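You operate a simulated robot arm through the tools that you are given. There is no shell and no other tool.

You are at the controls of a simulated two-armed robot. One attempt, no reset.

TASK
Try motor one's direction and leave it set to run forward.
Fine: switch one on, start; on REVERSE stop and throw the turn switch; then stop and switch one off. Where these are worked on the way, their far stop is far enough and under half their travel is too little: switch one.

It is judged by the outcome, as a careful person would: the job done as asked, and still so three seconds after it is handed in. It fails if anything else is knocked over, pushed out of place, dropped, spilled or broken.

THE ROBOT
Two 6-joint arms with two-finger parallel grippers on one trunk, on a base that moves. Base frame: it is fixed to the floor where the robot stands at the start and does not move with it; the origin is under the middle of the robot, x ahead of it, y to its left, z up. Lengths are in mm, angles in degrees, forces in N, time in s.
The left shoulder is at the start at [-78, 177, 831], the right one opposite. With the tool pointing down near the work surface each hand reaches from about 100 to 700 mm from the robot's upright axis, wherever it stands, measured 20 degrees to its own side. Places, roughly: blue plug (5x3x10 cm) [2100, 1700, 500]; main switch [1400, 3400, 900]; motor one [2100, 1500, 300]; orange plug [1000, 3500, 1000]; start button one [800, 3300, 900]; start button two [1000, 3300, 900]; stop button [1200, 3300, 900]; switch one [800, 3500, 900]; switch two [1000, 3400, 900]. Payload 1.57 kg a hand.
Tool frame (each hand has its own): the origin (TCP) lies between the finger pads and is the grasp point; the fingertips stand 30 mm ahead of it; z points along the fingers, y is the line along which they close. Largest opening 80 mm; finger width 17, thickness 12; the body of the gripper, 40 by 82 mm, starts 80 mm behind the TCP.
Orientation is that of the tool frame in the base frame, as [roll, pitch, yaw] about the fixed x, y, z axes, in that order (R = Rz(yaw) Ry(pitch) Rx(roll)). With the fingers straight down and closing along the base's y, the tool's x points along the base's -x, its y along +y and its z along -z.

THE INTERFACE
- The arms move only by the tool apply_moves. It takes "left_moves", "right_moves" or both (then of equal length, played together; a hand with none holds still); each is text: rows parted by semicolons, each of 7 numbers parted by spaces: the gripper command, from -1 (shut) to 1 (fully open), values between in proportion, then the shift along the tool's x, y, z in units of 30 mm (1.0 is 30 mm), then the turn, a rotation vector about the tool's x, y, z in units of 5 degrees (1.0 is 5 degrees). In form: grip dx dy dz rx ry rz; .... A call has 1 to 20 rows; each row shifts and turns the commanded pose from where the row before left it, along the tool's axes as they then stand. A call with a number of a shift or a turn outside -1 to 1 is refused whole. Each row takes 0.2 s and may step no farther than 50 mm and 8.6 degrees from the row before; otherwise, or with a gripper value out of range, the whole call is refused. A pose out of reach is approached as far as the arm can. The call stops where the force on the tool passes 90 N (or 10 N more than at its start, if that is more) or the arm is blocked; 0.2 s more then pass. The fingers move at their own pace (about 72 mm/s each) and stop on an object; they squeeze with about 33 N. The grip force told is the motor's: it shows also when the fingers shut on nothing. Time passes only in rows, and 0.2 s behind the last, so rows that do not move let the fingers close. The reply holds the time, the measured pose of the TCP, the force on the tool along the base axes, the opening and the grip force, in the units named above and with some noise, with the torque about the TCP (base axes, N m) and any sound that the robot's microphone picked up.
- Cameras (640 x 400 px; columns grow to the right, rows downward): "scene" is now at [45.8, -2, 1557.5]; the picture's right is [-0.07, -1.00, 0.00], its down [-0.67, 0.05, -0.74] and it looks along [0.74, -0.05, -0.67] (base axes); focal length 257 px, centre (320, 200). "left" rides on the left gripper at [72, 7, -122] in its tool frame; the picture's right is [-0.09, 1.00, 0.00], its down [-0.84, -0.08, -0.54] and it looks along [-0.54, -0.05, 0.84] (tool axes); focal length 238 px, centre (320, 200). "right" rides on the right gripper at [72, -7, -122] in its tool frame; the picture's right is [0.09, 1.00, 0.00], its down [-0.84, 0.08, -0.54] and it looks along [-0.54, 0.05, 0.84] (tool axes); focal length 238 px, centre (320, 200). There is no depth. A picture from a camera that has moved, and an enlarged one, comes with that camera's place and axes in the base frame and with its lens. The place of the scene camera against the robot may be out by one fixed shift of up to 12 mm in any direction.
- capture(camera): a new picture of that camera. No time passes.
- raise_lower(by): moves the trunk up (or, below 0, down) by that many mm; the arms and the scene camera ride with it, the base frame stays. It gives what a move gives, with no picture.
- drive_base(legs): drives the robot by 1 to 6 legs, each [ahead, left, turn to the left] in mm, mm and degrees, along the robot's own axes; the way and the turn of a leg run together, so that a leg with both is an arc; at most 1500 mm and 180 degrees a leg. The arms and the cameras ride along, it lands a little off, and it stops where it bumps. It gives what a move gives.
- turn_head(pan, tilt): turns the head with the scene camera to pan (to the left, within 143 degrees either way) and tilt (down, from -29 to 69), counted from straight ahead of the robot (the tilt from the chest, where the trunk bows). It gives what a move gives.
- zoom(camera, box): a new picture of the part [left, top, right, bottom] of that camera's present view, enlarged. No time passes.
- finish_job(): hands the job in; it is judged then, once.

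Nothing tells you exact positions but the pictures and the camera data. Unless the task says otherwise, let go and move clear before handing in.

The tools are called by a JSON object that holds its "api" and its "payload". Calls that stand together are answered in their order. apply_moves: Moves the arms, as the interface text tells. Its arguments: {"type":"object","properties":{"left_moves":{"type":"string"},"right_moves":{"type":"string"}},"required":[]} The other tools are called the same way: raise_lower (by) moves the trunk up or down; drive_base (legs) drives the base; turn_head (pan, tilt) turns the head that bears the scene camera; capture (camera) takes a picture; zoom (camera, box) takes an enlarged picture of a part of a camera's view; finish_job () hands the job in.

At the start:

```text
time: 0.0
left_eef_pos: [546.6, 175.3, 1169.6]
left_ee_rot: [180.0, 0.1, -180.0]
left_wrist_force: [-0.2, 0.4, -0.1]
left_moment: [0.01, 0.01, -0.02]
left_opening: 80.2
left_grip_force: 0.1
right_eef_pos: [390.8, -136.7, 1187.5]
right_ee_rot: [180.0, 0.0, 179.9]
right_wrist_force: [0.0, -0.4, 0.1]
right_moment: [0.04, 0.01, 0.0]
right_opening: 80.1
right_grip_force: 0.1
trunk travel left (down, up): [-274.0, 54.0]
robot x, y, heading: [-0.1, -3.2, 0.1]
head pan, tilt (commanded): [-3.9, 42.4]
```

scene: 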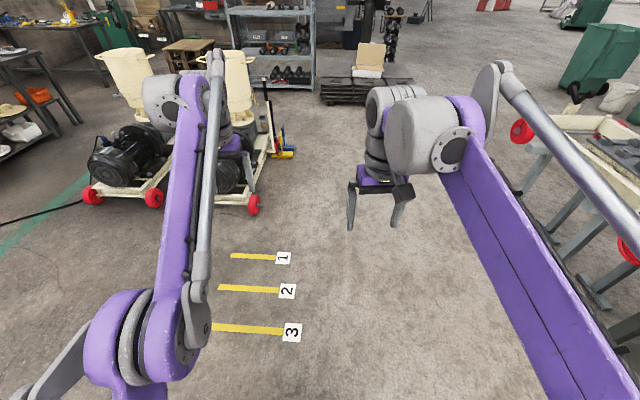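
right: 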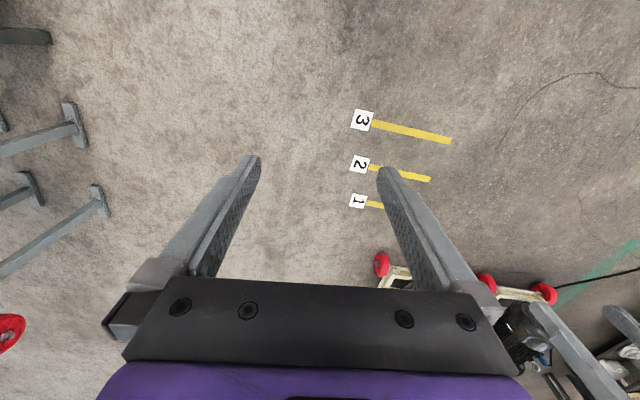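
left: 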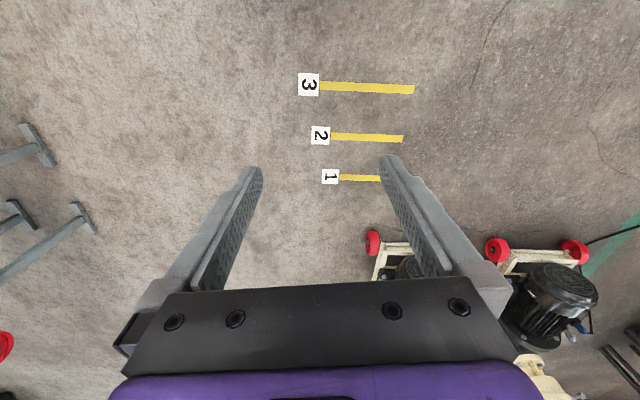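

I see the workshop floor, with motors on trolleys ahead to the left; the control panel should be far to the left, around [1000, 3400, 900]. I'll turn the head toward it to look first.

{"api": "turn_head", "payload": {"pan": 70, "tilt": 10}}

{"api": "capture", "payload": {"camera": "scene"}}

```text
time: 1.5
left_eef_pos: [546.8, 176.5, 1170.1]
left_ee_rot: [179.9, 0.0, -180.0]
left_wrist_force: [0.2, 0.1, -0.2]
left_moment: [-0.03, -0.02, -0.01]
left_opening: 80.2
left_grip_force: 0.0
right_eef_pos: [390.0, -136.8, 1187.7]
right_ee_rot: [180.0, 0.0, -179.9]
right_wrist_force: [-0.8, -0.4, -0.1]
right_moment: [-0.03, 0.0, -0.01]
right_opening: 80.0
right_grip_force: 0.1
trunk travel left (down, up): [-274.0, 54.0]
robot x, y, heading: [-1.7, -2.3, 0.2]
head pan, tilt (commanded): [70.0, 10.0]
```

```text
taken
camera scene: at [-5.5, 91.1, 1608.7], right [0.94, -0.34, 0.0], down [-0.06, -0.16, -0.98], along [0.34, 0.93, -0.17], focal length 257 px, centre (320, 200)
```

scene: 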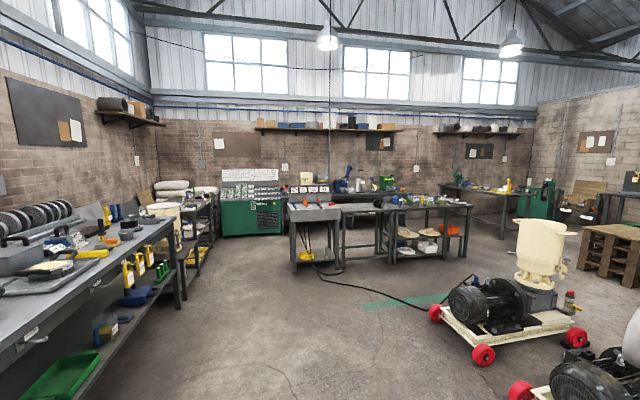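

The control desk seems to be the small grey console near the middle of this picture. I'll enlarge it, and the motors too.

{"api": "zoom", "payload": {"camera": "scene", "box": [260, 160, 380, 235]}}

{"api": "zoom", "payload": {"camera": "scene", "box": [280, 175, 350, 220]}}

{"api": "zoom", "payload": {"camera": "scene", "box": [420, 200, 640, 400]}}

```text
5.33 times, centred on (320, 198) of scene
camera zoom: at [-5.5, 91.1, 1608.7], right [0.94, -0.34, 0.0], down [-0.06, -0.16, -0.98], along [0.34, 0.93, -0.17], focal length 1372 px, centre (320, 213)
```

zoom: 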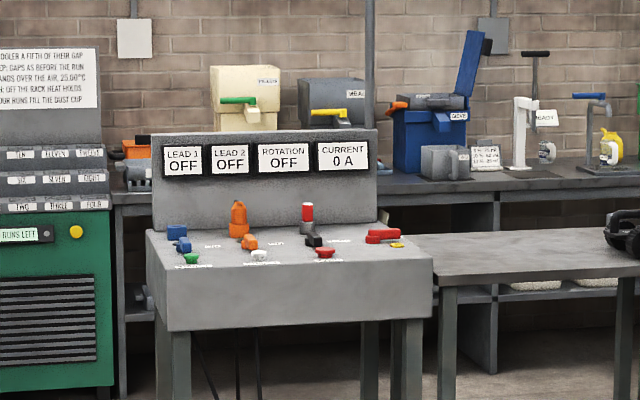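

```text
8.89 times, centred on (315, 198) of scene
camera zoom: at [-5.5, 91.1, 1608.7], right [0.94, -0.34, 0.0], down [-0.06, -0.16, -0.98], along [0.34, 0.93, -0.17], focal length 2287 px, centre (364, 222)
```

zoom: 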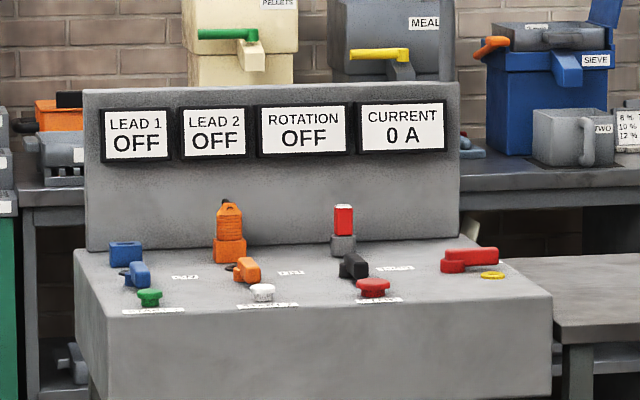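

```text
2.00 times, centred on (530, 300) of scene
camera zoom: at [-5.5, 91.1, 1608.7], right [0.94, -0.34, 0.0], down [-0.06, -0.16, -0.98], along [0.34, 0.93, -0.17], focal length 515 px, centre (-100, 0)
```

zoom: 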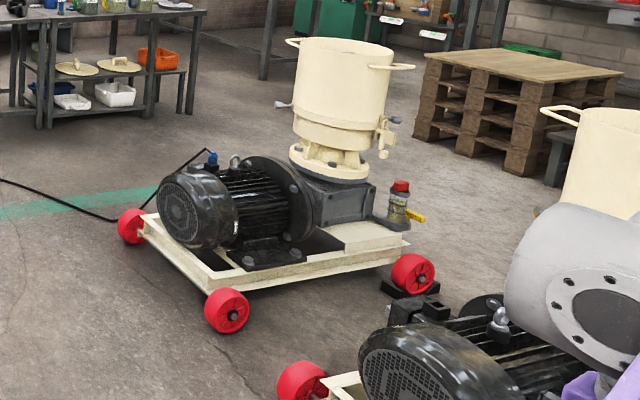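

The desk has a blue switch one, orange switch two, black turn switch, red main switch, and green, white and red buttons. The displays read OFF, and a cable runs on the floor to motor one at about x 1450–2200. I'll drive to a standoff in front of the desk, clear of the cable and bench.

{"api": "drive_base", "payload": {"legs": [[0, 0, 90], [1100, -450, 0], [1000, -450, 0]]}}

{"api": "turn_head", "payload": {"pan": 0, "tilt": 30}}

{"api": "capture", "payload": {"camera": "scene"}}

```text
time: 16.6
left_eef_pos: [710.4, 2659.0, 1169.6]
left_ee_rot: [-180.0, 0.1, -90.2]
left_wrist_force: [-0.5, -0.4, 0.7]
left_moment: [0.0, -0.03, -0.01]
left_opening: 80.0
left_grip_force: 0.2
right_eef_pos: [1022.1, 2502.7, 1187.6]
right_ee_rot: [-180.0, -0.1, -90.1]
right_wrist_force: [-0.9, -0.6, 0.4]
right_moment: [-0.02, -0.01, 0.0]
right_opening: 80.1
right_grip_force: 0.1
trunk travel left (down, up): [-274.0, 54.0]
robot x, y, heading: [883.3, 2114.6, 89.8]
head pan, tilt (commanded): [70.0, 10.0]
```

```text
time: 18.0
left_eef_pos: [709.9, 2661.0, 1169.3]
left_ee_rot: [-180.0, 0.1, -90.2]
left_wrist_force: [-0.3, 0.1, -0.2]
left_moment: [-0.01, -0.03, -0.01]
left_opening: 80.1
left_grip_force: 0.0
right_eef_pos: [1021.3, 2502.7, 1187.5]
right_ee_rot: [180.0, -0.1, -90.2]
right_wrist_force: [0.5, -0.1, 0.4]
right_moment: [-0.06, -0.02, -0.02]
right_opening: 80.1
right_grip_force: 0.0
trunk travel left (down, up): [-274.0, 54.0]
robot x, y, heading: [886.0, 2113.6, 89.7]
head pan, tilt (commanded): [0.0, 30.0]
```

```text
taken
camera scene: at [887.6, 2165.7, 1576.4], right [1.0, 0.0, 0.0], down [0.0, -0.5, -0.87], along [0.0, 0.87, -0.5], focal length 257 px, centre (320, 200)
```

scene: 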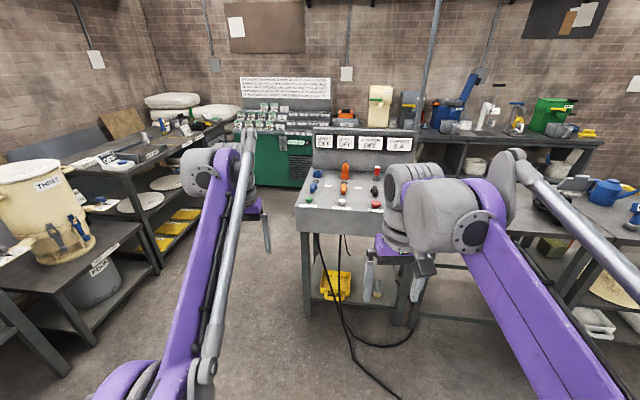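

I'm about 1.2 m short of the desk with its face in view. I'll zoom in on the displays and controls, and on the cable on the floor.

{"api": "zoom", "payload": {"camera": "scene", "box": [290, 120, 430, 215]}}

{"api": "zoom", "payload": {"camera": "scene", "box": [295, 160, 395, 220]}}

{"api": "zoom", "payload": {"camera": "scene", "box": [280, 220, 460, 400]}}

```text
4.21 times, centred on (360, 168) of scene
camera zoom: at [887.6, 2165.7, 1576.4], right [1.0, 0.0, 0.0], down [0.0, -0.5, -0.87], along [0.0, 0.87, -0.5], focal length 1083 px, centre (152, 337)
```

zoom: 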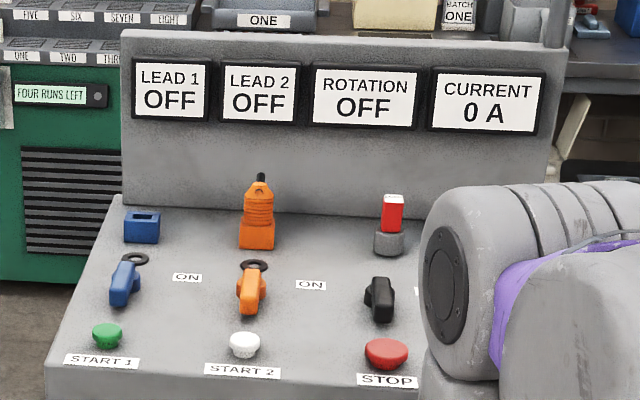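

```text
6.40 times, centred on (345, 190) of scene
camera zoom: at [887.6, 2165.7, 1576.4], right [1.0, 0.0, 0.0], down [0.0, -0.5, -0.87], along [0.0, 0.87, -0.5], focal length 1647 px, centre (160, 264)
```

zoom: 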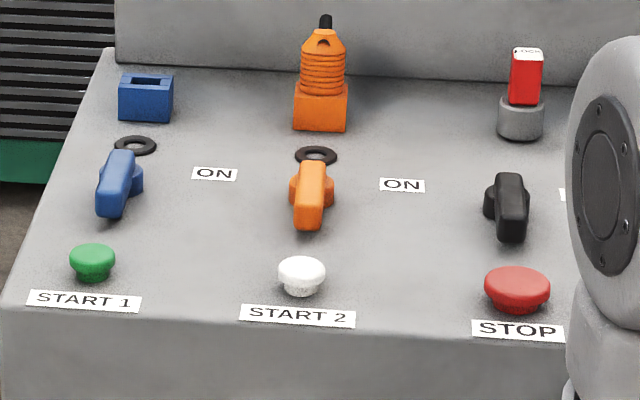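

```text
2.22 times, centred on (370, 310) of scene
camera zoom: at [887.6, 2165.7, 1576.4], right [1.0, 0.0, 0.0], down [0.0, -0.5, -0.87], along [0.0, 0.87, -0.5], focal length 572 px, centre (209, -44)
```

zoom: 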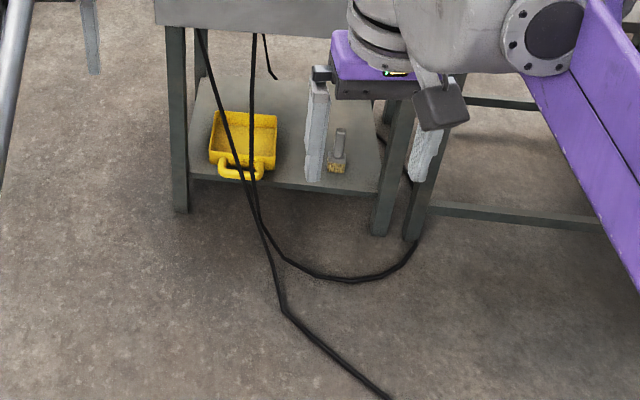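

The desk is turned about 8° clockwise, with its front edge near y 3200–3250. Switch one is near (851, 3401), start one (834, 3281), stop (1159, 3238) and the turn switch (1177, 3362). I'll line up with it, close part of the gap, and look down at my own base and the cable.

{"api": "drive_base", "payload": {"legs": [[0, 0, -7.5], [350, 40, 0]]}}

{"api": "turn_head", "payload": {"pan": -10, "tilt": 65}}

{"api": "capture", "payload": {"camera": "scene"}}

{"api": "capture", "payload": {"camera": "left"}}

{"api": "capture", "payload": {"camera": "right"}}

```text
time: 20.9
left_eef_pos: [786.9, 3027.7, 1170.6]
left_ee_rot: [-180.0, 0.2, -97.6]
left_wrist_force: [-0.3, -0.7, 0.1]
left_moment: [0.0, 0.02, -0.02]
left_opening: 80.1
left_grip_force: 0.1
right_eef_pos: [1075.3, 2831.8, 1187.3]
right_ee_rot: [-179.9, 0.0, -97.6]
right_wrist_force: [0.1, 0.2, 0.1]
right_moment: [-0.01, -0.04, 0.01]
right_opening: 79.9
right_grip_force: 0.1
trunk travel left (down, up): [-274.0, 54.0]
robot x, y, heading: [889.8, 2462.5, 82.7]
head pan, tilt (commanded): [0.0, 30.0]
```

```text
time: 21.9
left_eef_pos: [784.7, 3027.6, 1170.5]
left_ee_rot: [-179.9, 0.1, -97.5]
left_wrist_force: [0.0, -0.6, 0.2]
left_moment: [-0.03, -0.04, 0.01]
left_opening: 80.0
left_grip_force: 0.0
right_eef_pos: [1075.6, 2832.3, 1187.9]
right_ee_rot: [179.9, 0.0, -97.5]
right_wrist_force: [0.0, 0.1, -0.1]
right_moment: [-0.02, 0.02, -0.03]
right_opening: 80.1
right_grip_force: 0.1
trunk travel left (down, up): [-274.0, 54.0]
robot x, y, heading: [889.8, 2464.4, 82.4]
head pan, tilt (commanded): [-10.0, 65.0]
```

```text
taken
camera scene: at [905.8, 2483.3, 1528.8], right [0.95, -0.3, 0.0], down [-0.27, -0.86, -0.42], along [0.13, 0.4, -0.91], focal length 257 px, centre (320, 200)
```

scene: 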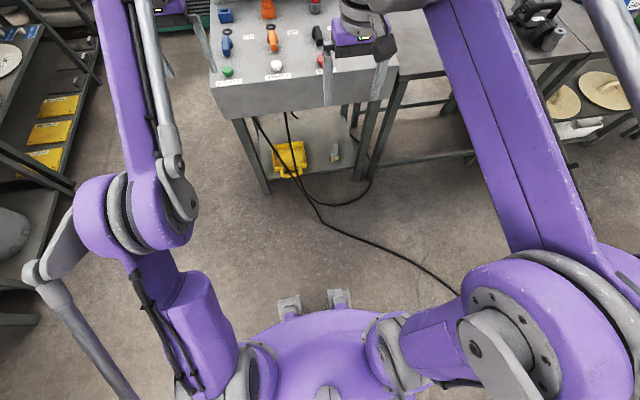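

```text
taken
camera left: at [769.5, 2956.0, 1292.2], right [-0.98, 0.22, 0.0], down [0.19, 0.82, 0.54], along [0.12, 0.53, -0.84], focal length 238 px, centre (320, 200)
```

left: 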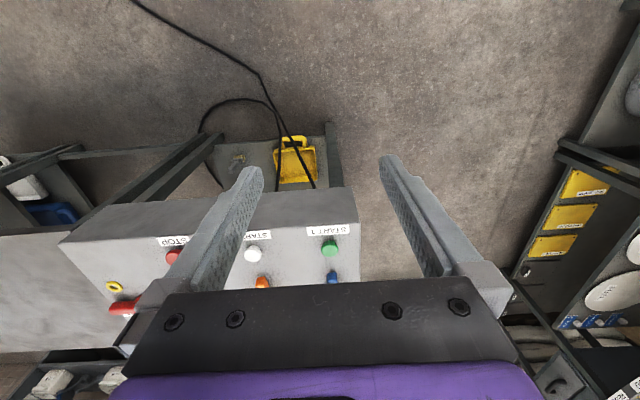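

```text
taken
camera right: at [1072.6, 2759.6, 1308.7], right [-1.0, 0.04, 0.0], down [0.03, 0.84, 0.54], along [0.02, 0.54, -0.84], focal length 238 px, centre (320, 200)
```

right: 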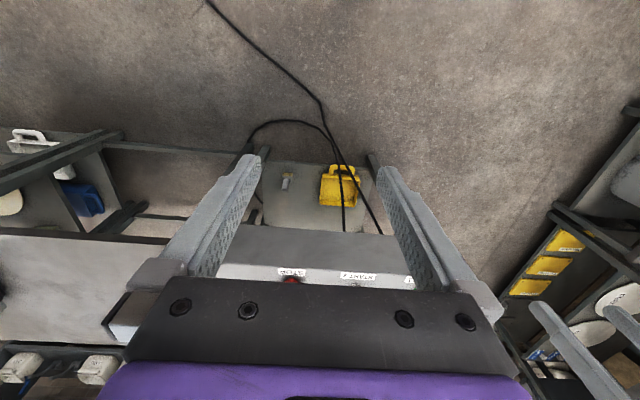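

The base is compact, and the cable runs from the desk front at (1062, 3175) off to (1461, 2655). A stand at about (887, 2748) stays clear of it with everything in reach, so I'll drive there and look.

{"api": "drive_base", "payload": {"legs": [[280, 40, 0]]}}

{"api": "turn_head", "payload": {"pan": 0, "tilt": 40}}

{"api": "capture", "payload": {"camera": "scene"}}

{"api": "capture", "payload": {"camera": "right"}}

{"api": "capture", "payload": {"camera": "left"}}

```text
time: 23.9
left_eef_pos: [781.6, 3310.1, 1170.4]
left_ee_rot: [-180.0, 0.2, -97.3]
left_wrist_force: [-0.8, -0.4, -0.4]
left_moment: [0.01, 0.0, -0.01]
left_opening: 80.1
left_grip_force: 0.0
right_eef_pos: [1071.8, 3116.7, 1187.1]
right_ee_rot: [180.0, -0.1, -97.3]
right_wrist_force: [-0.7, 0.8, 0.1]
right_moment: [0.02, 0.0, -0.03]
right_opening: 80.2
right_grip_force: 0.0
trunk travel left (down, up): [-274.0, 54.0]
robot x, y, heading: [885.8, 2747.2, 82.8]
head pan, tilt (commanded): [-10.0, 65.0]
```

```text
time: 24.8
left_eef_pos: [782.4, 3311.2, 1169.3]
left_ee_rot: [-180.0, 0.0, -97.3]
left_wrist_force: [0.5, 0.2, 0.0]
left_moment: [0.01, 0.02, 0.02]
left_opening: 80.3
left_grip_force: 0.2
right_eef_pos: [1072.8, 3115.6, 1187.4]
right_ee_rot: [-180.0, 0.0, -97.3]
right_wrist_force: [-0.3, 0.2, -0.3]
right_moment: [0.02, 0.01, -0.01]
right_opening: 80.2
right_grip_force: 0.1
trunk travel left (down, up): [-274.0, 54.0]
robot x, y, heading: [887.8, 2746.1, 82.6]
head pan, tilt (commanded): [0.0, 40.0]
```

```text
taken
camera scene: at [896.2, 2793.7, 1561.0], right [0.99, -0.13, 0.0], down [-0.08, -0.64, -0.77], along [0.1, 0.76, -0.64], focal length 257 px, centre (320, 200)
```

scene: 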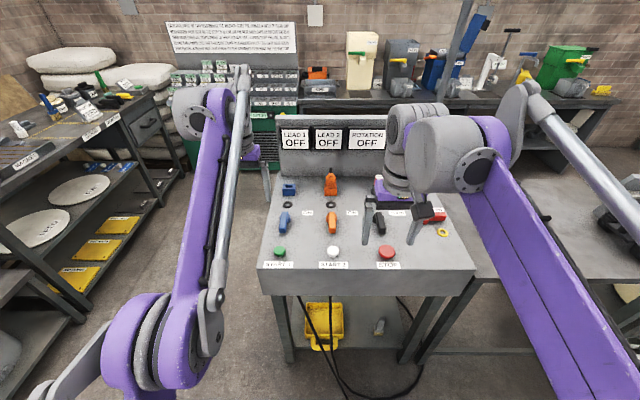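

```text
taken
camera right: at [1069.4, 3044.1, 1308.7], right [-1.0, 0.04, 0.0], down [0.03, 0.84, 0.54], along [0.02, 0.54, -0.84], focal length 238 px, centre (320, 200)
```

right: 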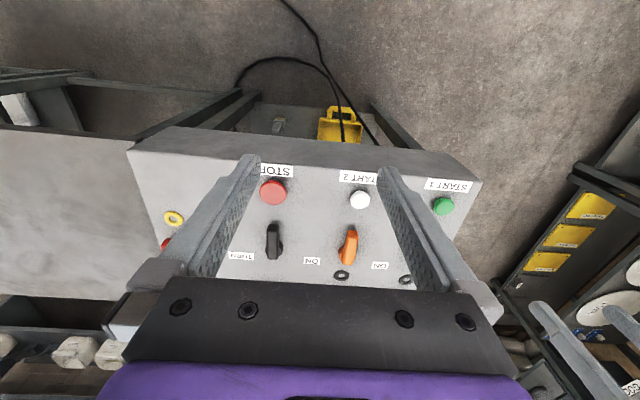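

```text
taken
camera left: at [765.7, 3239.7, 1292.3], right [-0.98, 0.22, 0.0], down [0.18, 0.82, 0.54], along [0.12, 0.53, -0.84], focal length 238 px, centre (320, 200)
```

left: 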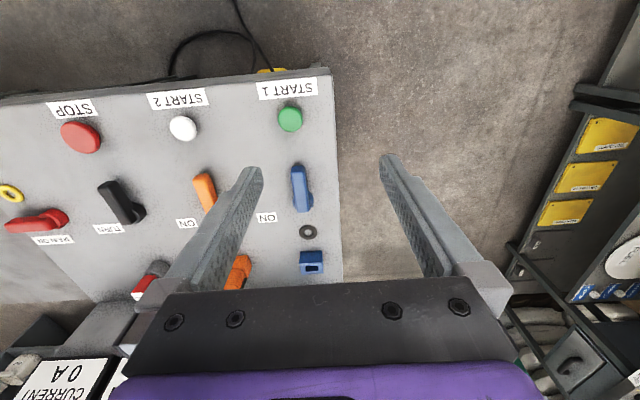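

Now the labels are visible: START 1, START 2, STOP, ON, TURN, and MAIN. I'll zoom in on the hand cameras' views to read the labels and the handle directions.

{"api": "zoom", "payload": {"camera": "left", "box": [0, 70, 160, 270]}}

{"api": "zoom", "payload": {"camera": "left", "box": [130, 70, 350, 300]}}

{"api": "zoom", "payload": {"camera": "right", "box": [130, 150, 480, 290]}}

{"api": "zoom", "payload": {"camera": "scene", "box": [260, 110, 480, 280]}}

```text
2.00 times, centred on (80, 170) of left
camera zoom: at [765.7, 3239.7, 1292.3], right [-0.98, 0.22, 0.0], down [0.18, 0.82, 0.54], along [0.12, 0.53, -0.84], focal length 477 px, centre (800, 260)
```

zoom: 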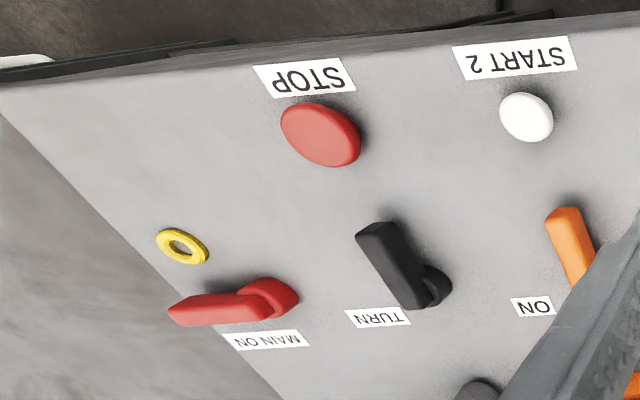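

```text
1.74 times, centred on (240, 185) of left
camera zoom: at [765.7, 3239.7, 1292.3], right [-0.98, 0.22, 0.0], down [0.18, 0.82, 0.54], along [0.12, 0.53, -0.84], focal length 414 px, centre (459, 226)
```

zoom: 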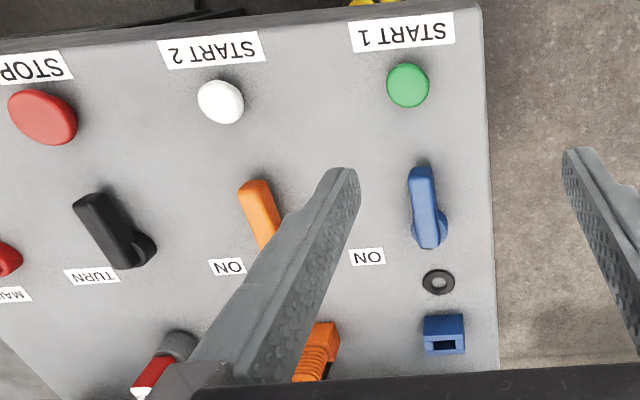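

```text
1.83 times, centred on (305, 220) of right
camera zoom: at [1069.4, 3044.1, 1308.7], right [-1.0, 0.04, 0.0], down [0.03, 0.84, 0.54], along [0.02, 0.54, -0.84], focal length 436 px, centre (347, 163)
```

zoom: 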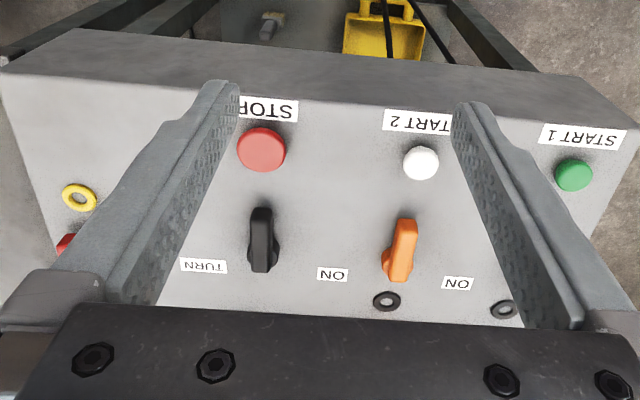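

```text
2.35 times, centred on (370, 195) of scene
camera zoom: at [896.2, 2793.7, 1561.0], right [0.99, -0.13, 0.0], down [-0.08, -0.64, -0.77], along [0.1, 0.76, -0.64], focal length 605 px, centre (202, 212)
```

zoom: 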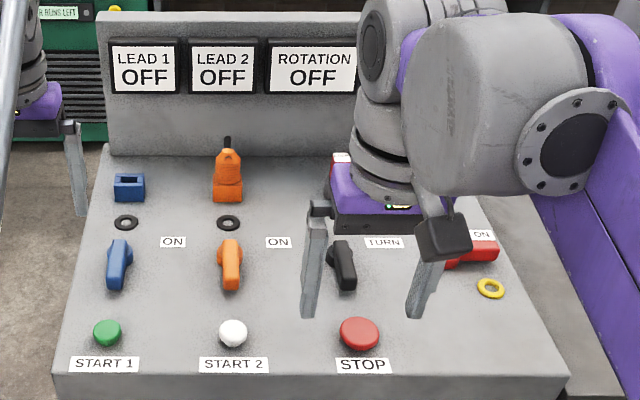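

Main is already ON: its handle points right, next to its label. The desktop is at z≈903, and each handle pivots at its rear hub with the bar pointing at me when OFF. I'll lower the left hand over switch one for a closer look at its geometry.

{"api": "apply_moves", "payload": {"left_moves": "1 -0.333 -0.313 0.92 0 0 0; 1 -0.333 -0.313 0.92 0 0 0; 1 -0.333 -0.313 0.92 0 0 0; 1 -0.333 -0.313 0.92 0 0 0; 1 -0.333 -0.313 0.92 0 0 0"}}

{"api": "capture", "payload": {"camera": "left"}}

{"api": "capture", "payload": {"camera": "scene"}}

```text
time: 25.9
left_eef_pos: [837.3, 3355.5, 1031.8]
left_ee_rot: [-180.0, 0.1, -97.3]
left_wrist_force: [0.0, 0.0, -0.5]
left_moment: [0.02, 0.01, 0.01]
left_opening: 80.0
left_grip_force: 0.1
right_eef_pos: [1071.7, 3117.6, 1186.2]
right_ee_rot: [-180.0, 0.0, -97.3]
right_wrist_force: [-0.6, 0.6, -0.1]
right_moment: [0.01, -0.01, -0.02]
right_opening: 80.1
right_grip_force: 0.2
trunk travel left (down, up): [-274.0, 54.0]
robot x, y, heading: [888.0, 2744.6, 82.8]
head pan, tilt (commanded): [0.0, 40.0]
```

```text
taken
camera left: at [821.3, 3283.9, 1153.0], right [-0.98, 0.22, 0.0], down [0.18, 0.82, 0.54], along [0.12, 0.53, -0.84], focal length 238 px, centre (320, 200)
```

left: 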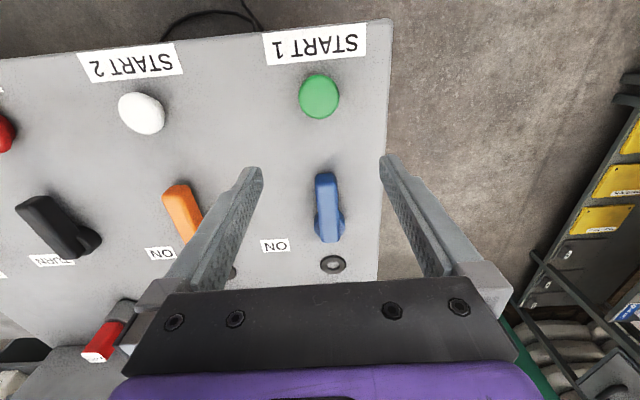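

```text
taken
camera scene: at [896.4, 2794.6, 1561.0], right [0.99, -0.13, 0.0], down [-0.08, -0.64, -0.77], along [0.1, 0.76, -0.64], focal length 257 px, centre (320, 200)
```

scene: 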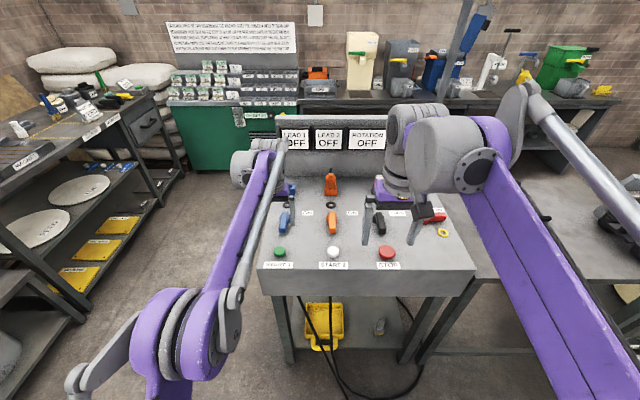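

{"api": "zoom", "payload": {"camera": "left", "box": [230, 60, 410, 290]}}

{"api": "zoom", "payload": {"camera": "left", "box": [280, 150, 370, 260]}}

{"api": "zoom", "payload": {"camera": "scene", "box": [265, 115, 475, 275]}}

```text
1.74 times, centred on (320, 175) of left
camera zoom: at [821.3, 3283.9, 1153.0], right [-0.98, 0.22, 0.0], down [0.18, 0.82, 0.54], along [0.12, 0.53, -0.84], focal length 414 px, centre (320, 244)
```

zoom: 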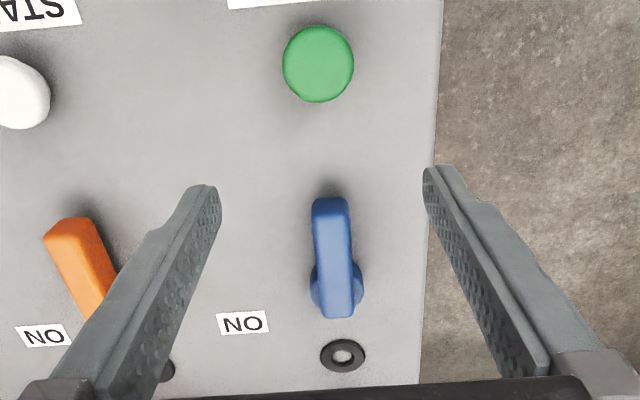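

```text
3.64 times, centred on (325, 205) of left
camera zoom: at [821.3, 3283.9, 1153.0], right [-0.98, 0.22, 0.0], down [0.18, 0.82, 0.54], along [0.12, 0.53, -0.84], focal length 867 px, centre (302, 182)
```

zoom: 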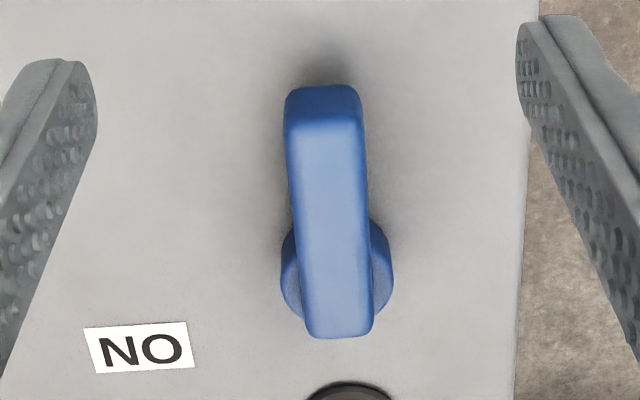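

```text
2.50 times, centred on (370, 195) of scene
camera zoom: at [896.4, 2794.6, 1561.0], right [0.99, -0.13, 0.0], down [-0.08, -0.64, -0.77], along [0.1, 0.76, -0.64], focal length 643 px, centre (195, 212)
```

zoom: 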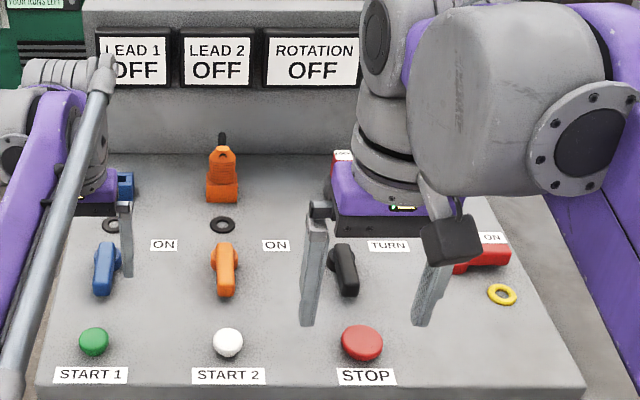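

Switch one's hub is near (851, 3473). Its bar is about 80 mm long, 23 wide and 20 tall, with the top at z≈935. That is about 715 mm ahead of me, at the edge of reach, so I want to edge closer; first I'll check my base against the cable.

{"api": "turn_head", "payload": {"pan": -15, "tilt": 69}}

{"api": "capture", "payload": {"camera": "scene"}}

```text
time: 26.9
left_eef_pos: [837.1, 3355.1, 1031.7]
left_ee_rot: [-180.0, 0.1, -97.3]
left_wrist_force: [-0.3, -0.2, -0.1]
left_moment: [0.0, 0.01, 0.0]
left_opening: 80.2
left_grip_force: 0.1
right_eef_pos: [1073.0, 3116.5, 1186.6]
right_ee_rot: [-180.0, -0.1, -97.2]
right_wrist_force: [0.1, -0.1, 0.2]
right_moment: [0.03, 0.01, -0.02]
right_opening: 80.0
right_grip_force: 0.0
trunk travel left (down, up): [-274.0, 54.0]
robot x, y, heading: [885.5, 2745.3, 82.7]
head pan, tilt (commanded): [-15.0, 68.8]
```

```text
taken
camera scene: at [906.6, 2761.4, 1525.0], right [0.93, -0.38, 0.0], down [-0.35, -0.86, -0.36], along [0.14, 0.34, -0.93], focal length 257 px, centre (320, 200)
```

scene: 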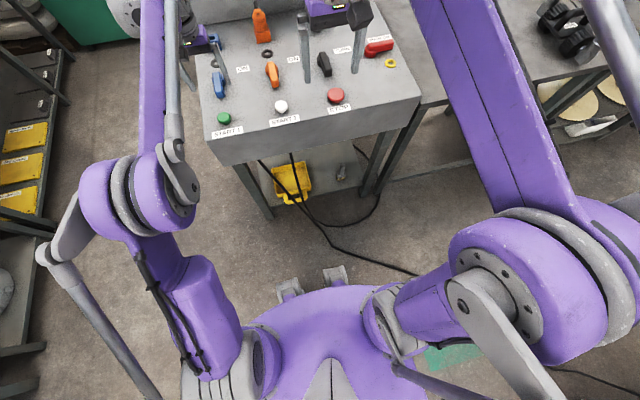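

The front feet reach only about 160 mm ahead of my axis, and the cable stays over 270 mm away. I'll edge forward 75 mm and left 30 mm; the raised hands clear the controls.

{"api": "drive_base", "payload": {"legs": [[75, 30, 0]]}}

{"api": "turn_head", "payload": {"pan": 0, "tilt": 40}}

{"api": "capture", "payload": {"camera": "left"}}

{"api": "capture", "payload": {"camera": "right"}}

{"api": "capture", "payload": {"camera": "scene"}}

```text
time: 27.9
left_eef_pos: [818.6, 3431.6, 1029.9]
left_ee_rot: [-180.0, 0.1, -97.4]
left_wrist_force: [-0.9, 0.0, -1.0]
left_moment: [0.0, -0.01, 0.01]
left_opening: 80.0
left_grip_force: 0.1
right_eef_pos: [1053.0, 3193.0, 1186.9]
right_ee_rot: [-179.9, 0.0, -97.4]
right_wrist_force: [0.3, 0.5, -0.3]
right_moment: [0.0, -0.02, -0.04]
right_opening: 79.9
right_grip_force: 0.1
trunk travel left (down, up): [-274.0, 54.0]
robot x, y, heading: [868.4, 2823.4, 82.5]
head pan, tilt (commanded): [-15.0, 68.8]
```

```text
time: 28.9
left_eef_pos: [818.9, 3431.8, 1031.5]
left_ee_rot: [-179.9, 0.1, -97.4]
left_wrist_force: [0.8, 0.5, 0.9]
left_moment: [0.04, -0.01, 0.02]
left_opening: 79.9
left_grip_force: 0.0
right_eef_pos: [1054.1, 3192.0, 1187.1]
right_ee_rot: [-180.0, 0.0, -97.5]
right_wrist_force: [-0.1, -0.2, 0.5]
right_moment: [0.0, -0.02, 0.03]
right_opening: 79.9
right_grip_force: 0.1
trunk travel left (down, up): [-274.0, 54.0]
robot x, y, heading: [862.9, 2824.8, 82.6]
head pan, tilt (commanded): [0.0, 40.0]
```

```text
taken
camera left: at [802.1, 3360.1, 1153.7], right [-0.98, 0.22, 0.0], down [0.18, 0.82, 0.54], along [0.12, 0.53, -0.84], focal length 238 px, centre (320, 200)
```

left: 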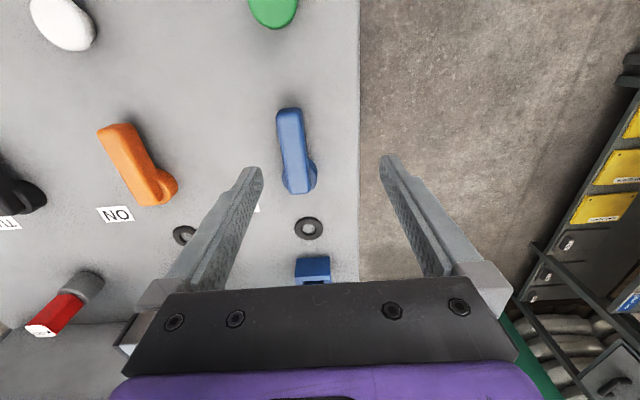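

```text
taken
camera right: at [1050.0, 3120.8, 1308.8], right [-1.0, 0.04, 0.0], down [0.03, 0.84, 0.54], along [0.02, 0.54, -0.84], focal length 238 px, centre (320, 200)
```

right: 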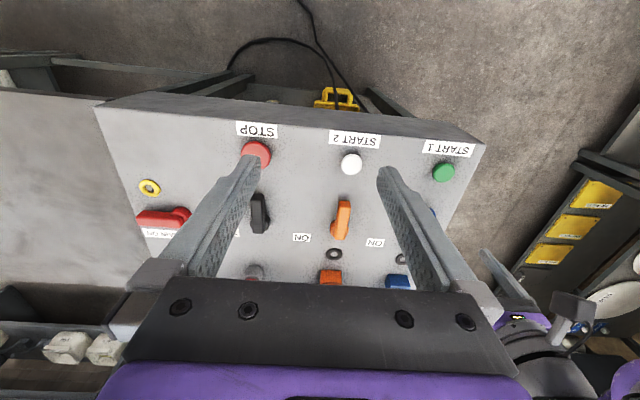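

```text
taken
camera scene: at [876.6, 2870.6, 1561.0], right [0.99, -0.13, 0.0], down [-0.08, -0.64, -0.77], along [0.1, 0.76, -0.64], focal length 257 px, centre (320, 200)
```

scene: 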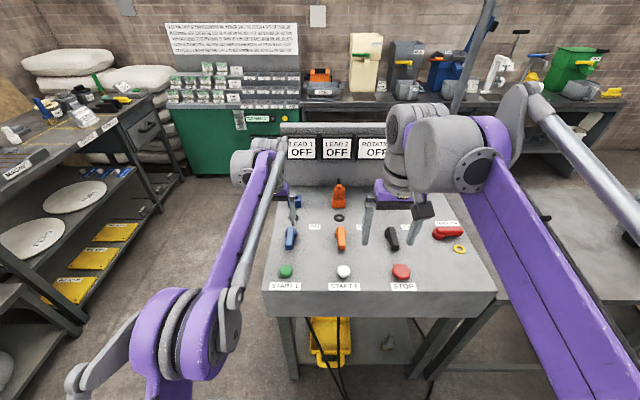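

The robot's left hand now sits over switch one. I'll zoom in to pin down the handle's height and hub from this second viewpoint.

{"api": "zoom", "payload": {"camera": "left", "box": [240, 90, 350, 220]}}

{"api": "zoom", "payload": {"camera": "right", "box": [120, 110, 320, 290]}}

```text
3.08 times, centred on (295, 155) of left
camera zoom: at [802.1, 3360.1, 1153.7], right [-0.98, 0.22, 0.0], down [0.18, 0.82, 0.54], along [0.12, 0.53, -0.84], focal length 733 px, centre (397, 338)
```

zoom: 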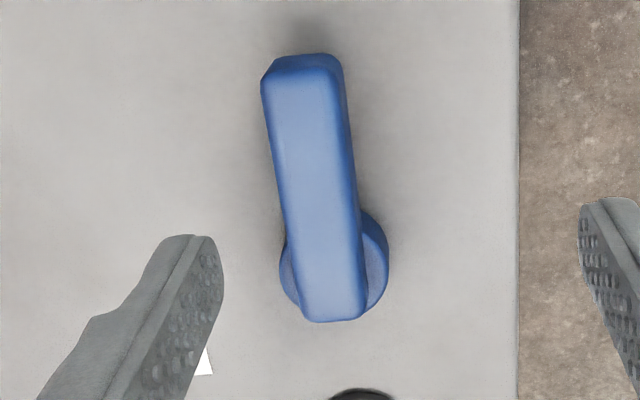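

```text
2.22 times, centred on (220, 200) of right
camera zoom: at [1050.0, 3120.8, 1308.8], right [-1.0, 0.04, 0.0], down [0.03, 0.84, 0.54], along [0.02, 0.54, -0.84], focal length 530 px, centre (542, 200)
```

zoom: 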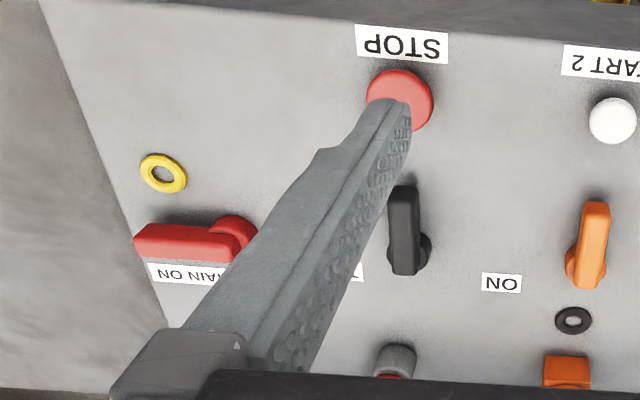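

The handle's top is at z≈933 and its hub at (852, 3475), pointing toward me. I'll close the left fingers, shift them just left of the bar and lower the tips to about 12 mm above the desktop.

{"api": "apply_moves", "payload": {"left_moves": "-1 0.1 0.5 0 0 0 0; -1 0 0 0 0 0 0; -1 0 0 0 0 0 0; -1 0 0 0 0 0 0; -1 0 0 0.95 0 0 0; -1 0 0 0.95 0 0 0; -1 0 0 0.95 0 0 0"}}

{"api": "capture", "payload": {"camera": "left"}}

{"api": "zoom", "payload": {"camera": "scene", "box": [260, 110, 470, 290]}}

```text
time: 30.5
left_eef_pos: [803.3, 3431.1, 946.1]
left_ee_rot: [179.9, 0.1, -97.4]
left_wrist_force: [1.1, 1.0, -0.2]
left_moment: [0.01, 0.01, 0.01]
left_opening: 0.2
left_grip_force: 21.4
right_eef_pos: [1052.7, 3194.4, 1187.4]
right_ee_rot: [-180.0, -0.1, -97.5]
right_wrist_force: [0.5, -0.4, 0.5]
right_moment: [-0.01, 0.01, 0.01]
right_opening: 80.0
right_grip_force: 0.1
trunk travel left (down, up): [-274.0, 54.0]
robot x, y, heading: [866.3, 2821.1, 82.5]
head pan, tilt (commanded): [0.0, 40.0]
```

```text
taken
camera left: at [787.0, 3360.0, 1068.8], right [-0.98, 0.22, 0.0], down [0.18, 0.82, 0.54], along [0.12, 0.53, -0.84], focal length 238 px, centre (320, 200)
```

left: 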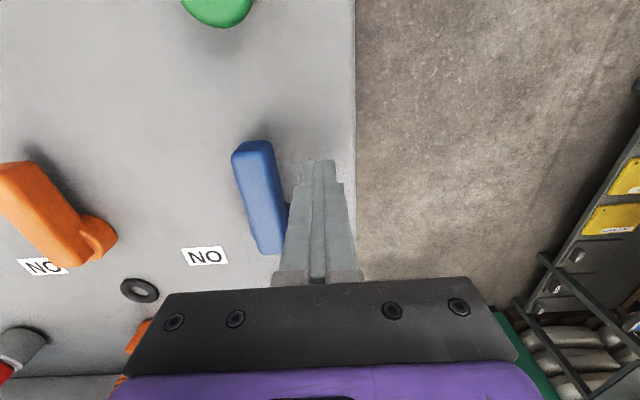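

```text
2.22 times, centred on (365, 200) of scene
camera zoom: at [876.5, 2871.3, 1561.0], right [0.99, -0.13, 0.0], down [-0.08, -0.64, -0.77], along [0.1, 0.76, -0.64], focal length 572 px, centre (220, 200)
```

zoom: 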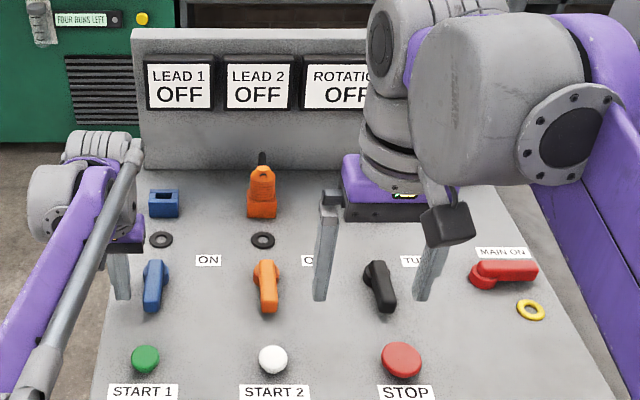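

The closed fingertips sit just left of switch one's bar with clear space all round. I'll push the bar's end along its arc to the right, toward ON.

{"api": "apply_moves", "payload": {"left_moves": "-1 0 -0.316 0.05 0 0 0; -1 0 -0.316 0.05 0 0 0; -1 0.1 -0.433 0 0 0 0; -1 0.1 -0.433 0 0 0 0; -1 -0.033 -0.243 0 0 0 0; -1 -0.033 -0.243 0 0 0 0; -1 -0.125 -0.233 0 0 0 0; -1 -0.125 -0.233 0 0 0 0; -1 -0.19 -0.183 0 0 0 0; -1 -0.19 -0.183 0 0 0 0; -1 -0.2 -0.12 0 0 0 0"}}

{"api": "capture", "payload": {"camera": "left"}}

{"api": "zoom", "payload": {"camera": "scene", "box": [260, 110, 470, 290]}}

```text
time: 32.9
left_eef_pos: [894.6, 3440.6, 943.1]
left_ee_rot: [-179.9, 0.1, -97.4]
left_wrist_force: [-0.6, 0.4, 0.0]
left_moment: [0.01, 0.0, 0.01]
left_opening: 0.0
left_grip_force: 21.1
right_eef_pos: [1053.3, 3193.5, 1187.3]
right_ee_rot: [-180.0, 0.0, -97.4]
right_wrist_force: [-0.1, -1.1, 0.0]
right_moment: [0.02, -0.03, -0.02]
right_opening: 80.1
right_grip_force: 0.1
trunk travel left (down, up): [-274.0, 54.0]
robot x, y, heading: [870.0, 2824.8, 82.4]
head pan, tilt (commanded): [0.0, 40.0]
```

```text
taken
camera left: at [877.1, 3368.9, 1065.2], right [-0.98, 0.22, 0.0], down [0.18, 0.82, 0.54], along [0.12, 0.53, -0.84], focal length 238 px, centre (320, 200)
```

left: 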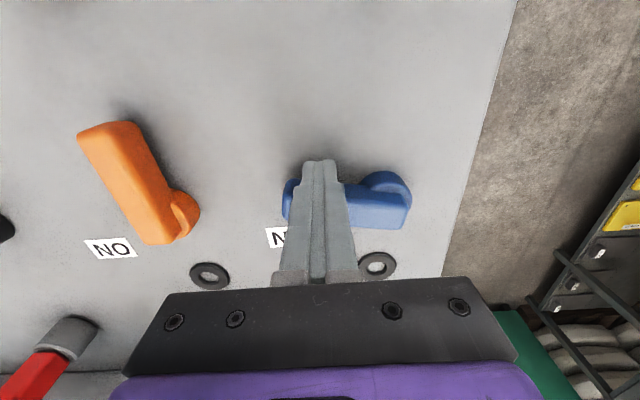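

```text
2.22 times, centred on (365, 200) of scene
camera zoom: at [876.6, 2871.0, 1561.0], right [0.99, -0.13, 0.0], down [-0.08, -0.64, -0.77], along [0.1, 0.76, -0.64], focal length 572 px, centre (220, 200)
```

zoom: 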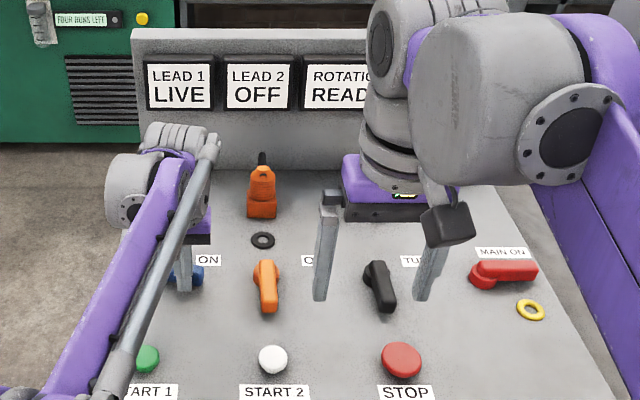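

Switch one is on: LEAD 1 reads LIVE and ROTATION reads READY. Next I'll back the left hand off to hover over START 1 at (831, 3322), and bring the right hand, closed, over STOP at (1166, 3276), so a stop is ready.

{"api": "apply_moves", "payload": {"left_moves": "-1 0.6 0 0 0 0 0; -1 0.6 0.3 -0.5 0 0 0; -1 0.75 0.32 -0.5 0 0 0; -1 0.75 0.32 0 0 0 0; -1 0.75 0.32 0 0 0 0; -1 0.75 0.32 0 0 0 0; -1 0 0 0 0 0 0; -1 0 0 0 0 0 0", "right_moves": "-1 -0.403 -0.421 0.843 0 0 0; -1 -0.403 -0.421 0.843 0 0 0; -1 -0.403 -0.421 0.843 0 0 0; -1 -0.403 -0.421 0.843 0 0 0; -1 -0.403 -0.421 0.843 0 0 0; -1 -0.403 -0.421 0.843 0 0 0; -1 -0.403 -0.421 0.843 0 0 0; -1 -0.403 -0.421 0.843 0 0 0"}}

{"api": "capture", "payload": {"camera": "left"}}

{"api": "capture", "payload": {"camera": "right"}}

{"api": "capture", "payload": {"camera": "scene"}}

```text
time: 34.7
left_eef_pos: [831.9, 3320.7, 970.7]
left_ee_rot: [180.0, 0.0, -97.4]
left_wrist_force: [-0.4, 0.0, 0.8]
left_moment: [-0.02, 0.02, -0.03]
left_opening: 0.0
left_grip_force: 22.0
right_eef_pos: [1166.4, 3278.5, 984.4]
right_ee_rot: [-179.9, -0.1, -97.4]
right_wrist_force: [0.3, -1.0, 0.4]
right_moment: [-0.02, 0.02, 0.01]
right_opening: 0.1
right_grip_force: 21.2
trunk travel left (down, up): [-274.0, 54.0]
robot x, y, heading: [868.0, 2820.6, 82.7]
head pan, tilt (commanded): [0.0, 40.0]
```

```text
taken
camera left: at [814.5, 3249.8, 1093.8], right [-0.98, 0.22, 0.0], down [0.18, 0.82, 0.54], along [0.12, 0.53, -0.84], focal length 238 px, centre (320, 200)
```

left: 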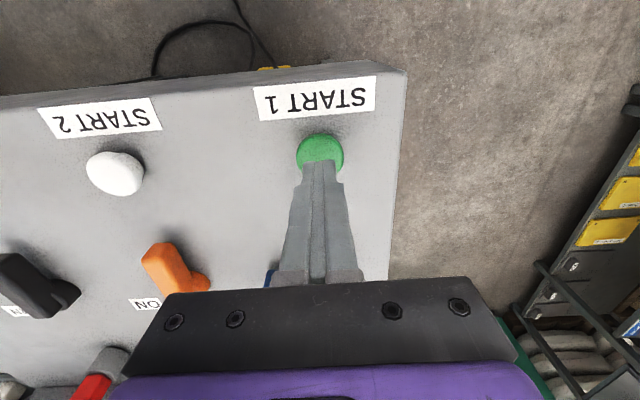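

```text
taken
camera right: at [1163.3, 3206.0, 1105.6], right [-1.0, 0.04, 0.0], down [0.03, 0.84, 0.54], along [0.02, 0.54, -0.84], focal length 238 px, centre (320, 200)
```

right: 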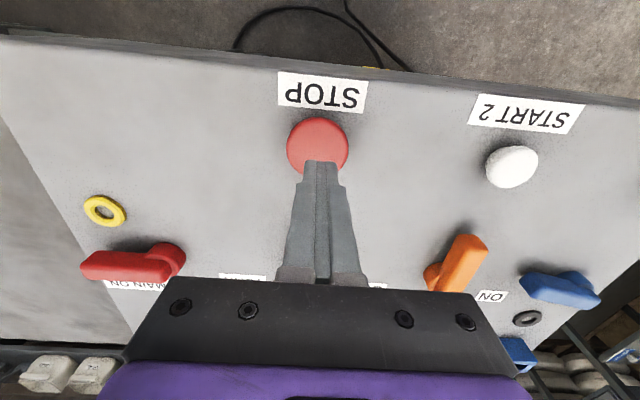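

```text
taken
camera scene: at [876.9, 2871.3, 1561.0], right [0.99, -0.13, 0.0], down [-0.08, -0.64, -0.77], along [0.1, 0.76, -0.64], focal length 257 px, centre (320, 200)
```

scene: 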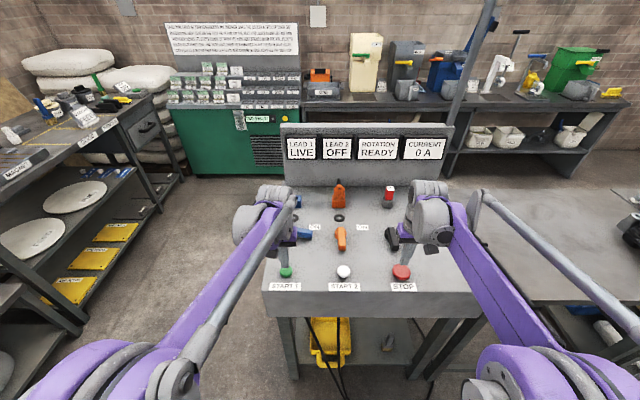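

All four displays are now visible (LIVE, OFF, READY, 0 A), and both hands sit over their buttons. I'll press START 1 with the left fingertips in small steps and read the displays.

{"api": "apply_moves", "payload": {"left_moves": "-1 0 0 0.4 0 0 0; -1 0 0 0.17 0 0 0; -1 0 0 0.17 0 0 0; -1 0 0 0.17 0 0 0"}}

{"api": "zoom", "payload": {"camera": "scene", "box": [260, 110, 470, 290]}}

```text
time: 35.7
left_eef_pos: [831.0, 3321.8, 945.9]
left_ee_rot: [-179.9, 0.3, -97.5]
left_wrist_force: [-0.5, 2.0, 6.3]
left_moment: [0.02, -0.05, -0.01]
left_opening: 0.0
left_grip_force: 21.1
right_eef_pos: [1166.0, 3277.9, 984.9]
right_ee_rot: [-180.0, -0.1, -97.4]
right_wrist_force: [0.4, 0.3, -1.2]
right_moment: [-0.01, 0.02, -0.02]
right_opening: 0.0
right_grip_force: 21.2
trunk travel left (down, up): [-274.0, 54.0]
robot x, y, heading: [869.0, 2821.5, 82.4]
head pan, tilt (commanded): [0.0, 40.0]
```

```text
2.22 times, centred on (365, 200) of scene
camera zoom: at [876.7, 2870.6, 1561.1], right [0.99, -0.13, 0.0], down [-0.08, -0.64, -0.77], along [0.1, 0.76, -0.64], focal length 572 px, centre (220, 200)
```

zoom: 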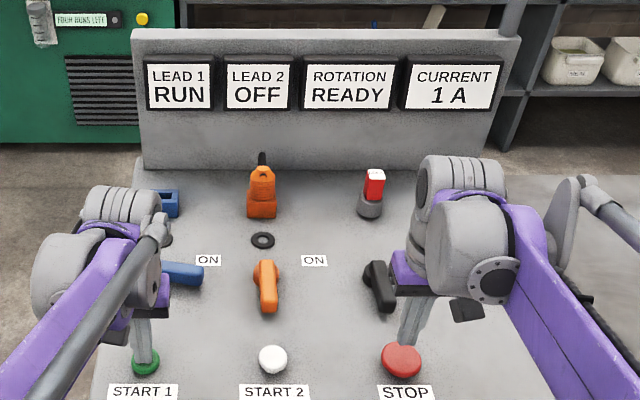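

LEAD 1 now says RUN at 1 A, while ROTATION still says READY. I'll lift off the button, give it a moment, and read again.

{"api": "apply_moves", "payload": {"left_moves": "-1 0 0 -0.5 0 0 0; -1 0 0 -0.5 0 0 0; -1 0 0 0 0 0 0; -1 0 0 0 0 0 0"}}

{"api": "zoom", "payload": {"camera": "scene", "box": [260, 110, 470, 290]}}

```text
time: 36.7
left_eef_pos: [831.6, 3321.7, 974.8]
left_ee_rot: [179.9, 0.1, -97.4]
left_wrist_force: [-0.1, 0.1, -0.5]
left_moment: [-0.03, 0.01, 0.0]
left_opening: 0.2
left_grip_force: 21.2
right_eef_pos: [1166.1, 3277.6, 985.8]
right_ee_rot: [-179.9, 0.0, -97.4]
right_wrist_force: [0.2, -1.0, 0.5]
right_moment: [-0.02, 0.0, -0.01]
right_opening: 0.0
right_grip_force: 21.1
trunk travel left (down, up): [-274.0, 54.0]
robot x, y, heading: [865.9, 2822.5, 82.4]
head pan, tilt (commanded): [0.0, 40.0]
```

```text
2.22 times, centred on (365, 200) of scene
camera zoom: at [876.5, 2870.8, 1561.0], right [0.99, -0.13, 0.0], down [-0.08, -0.64, -0.77], along [0.1, 0.76, -0.64], focal length 572 px, centre (220, 200)
```

zoom: 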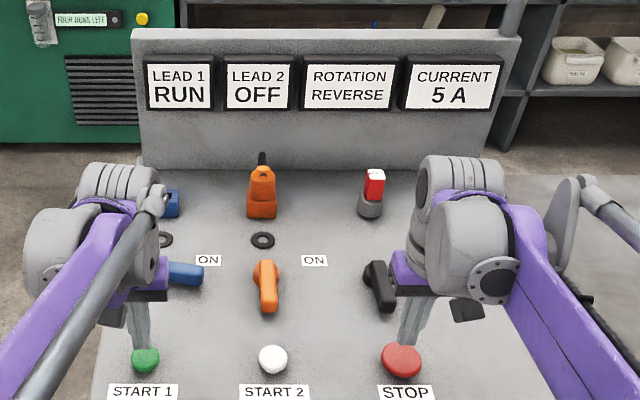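

ROTATION reads REVERSE at 5 A, so the motor runs backwards. I'll press STOP now with the right hand and lift off again.

{"api": "apply_moves", "payload": {"right_moves": "-1 0 0 0.8 0 0 0; -1 0 0 0.17 0 0 0; -1 0 0 0.17 0 0 0; -1 0 0 0.17 0 0 0; -1 0 0 0 0 0 0"}}

{"api": "zoom", "payload": {"camera": "scene", "box": [260, 110, 470, 290]}}

```text
time: 37.9
left_eef_pos: [829.1, 3320.9, 975.8]
left_ee_rot: [180.0, 0.1, -97.4]
left_wrist_force: [0.5, -0.1, 0.6]
left_moment: [0.02, 0.01, 0.0]
left_opening: 0.0
left_grip_force: 21.4
right_eef_pos: [1166.4, 3276.9, 946.1]
right_ee_rot: [179.9, 0.0, -97.5]
right_wrist_force: [0.6, 2.6, 6.2]
right_moment: [0.11, -0.03, 0.02]
right_opening: 0.0
right_grip_force: 21.4
trunk travel left (down, up): [-274.0, 54.0]
robot x, y, heading: [868.7, 2823.3, 82.8]
head pan, tilt (commanded): [0.0, 40.0]
```

```text
2.22 times, centred on (365, 200) of scene
camera zoom: at [876.5, 2870.8, 1561.1], right [0.99, -0.13, 0.0], down [-0.08, -0.64, -0.77], along [0.1, 0.76, -0.64], focal length 572 px, centre (220, 200)
```

zoom: 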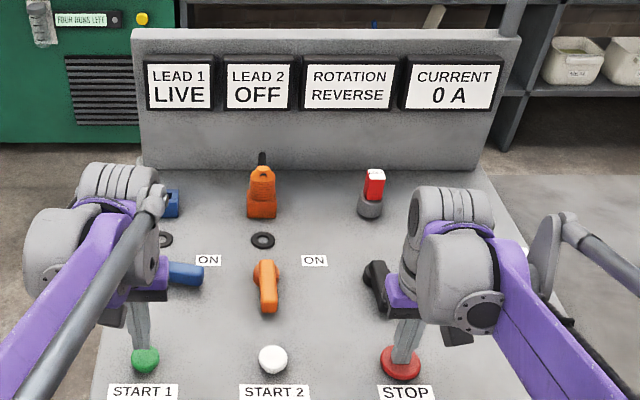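

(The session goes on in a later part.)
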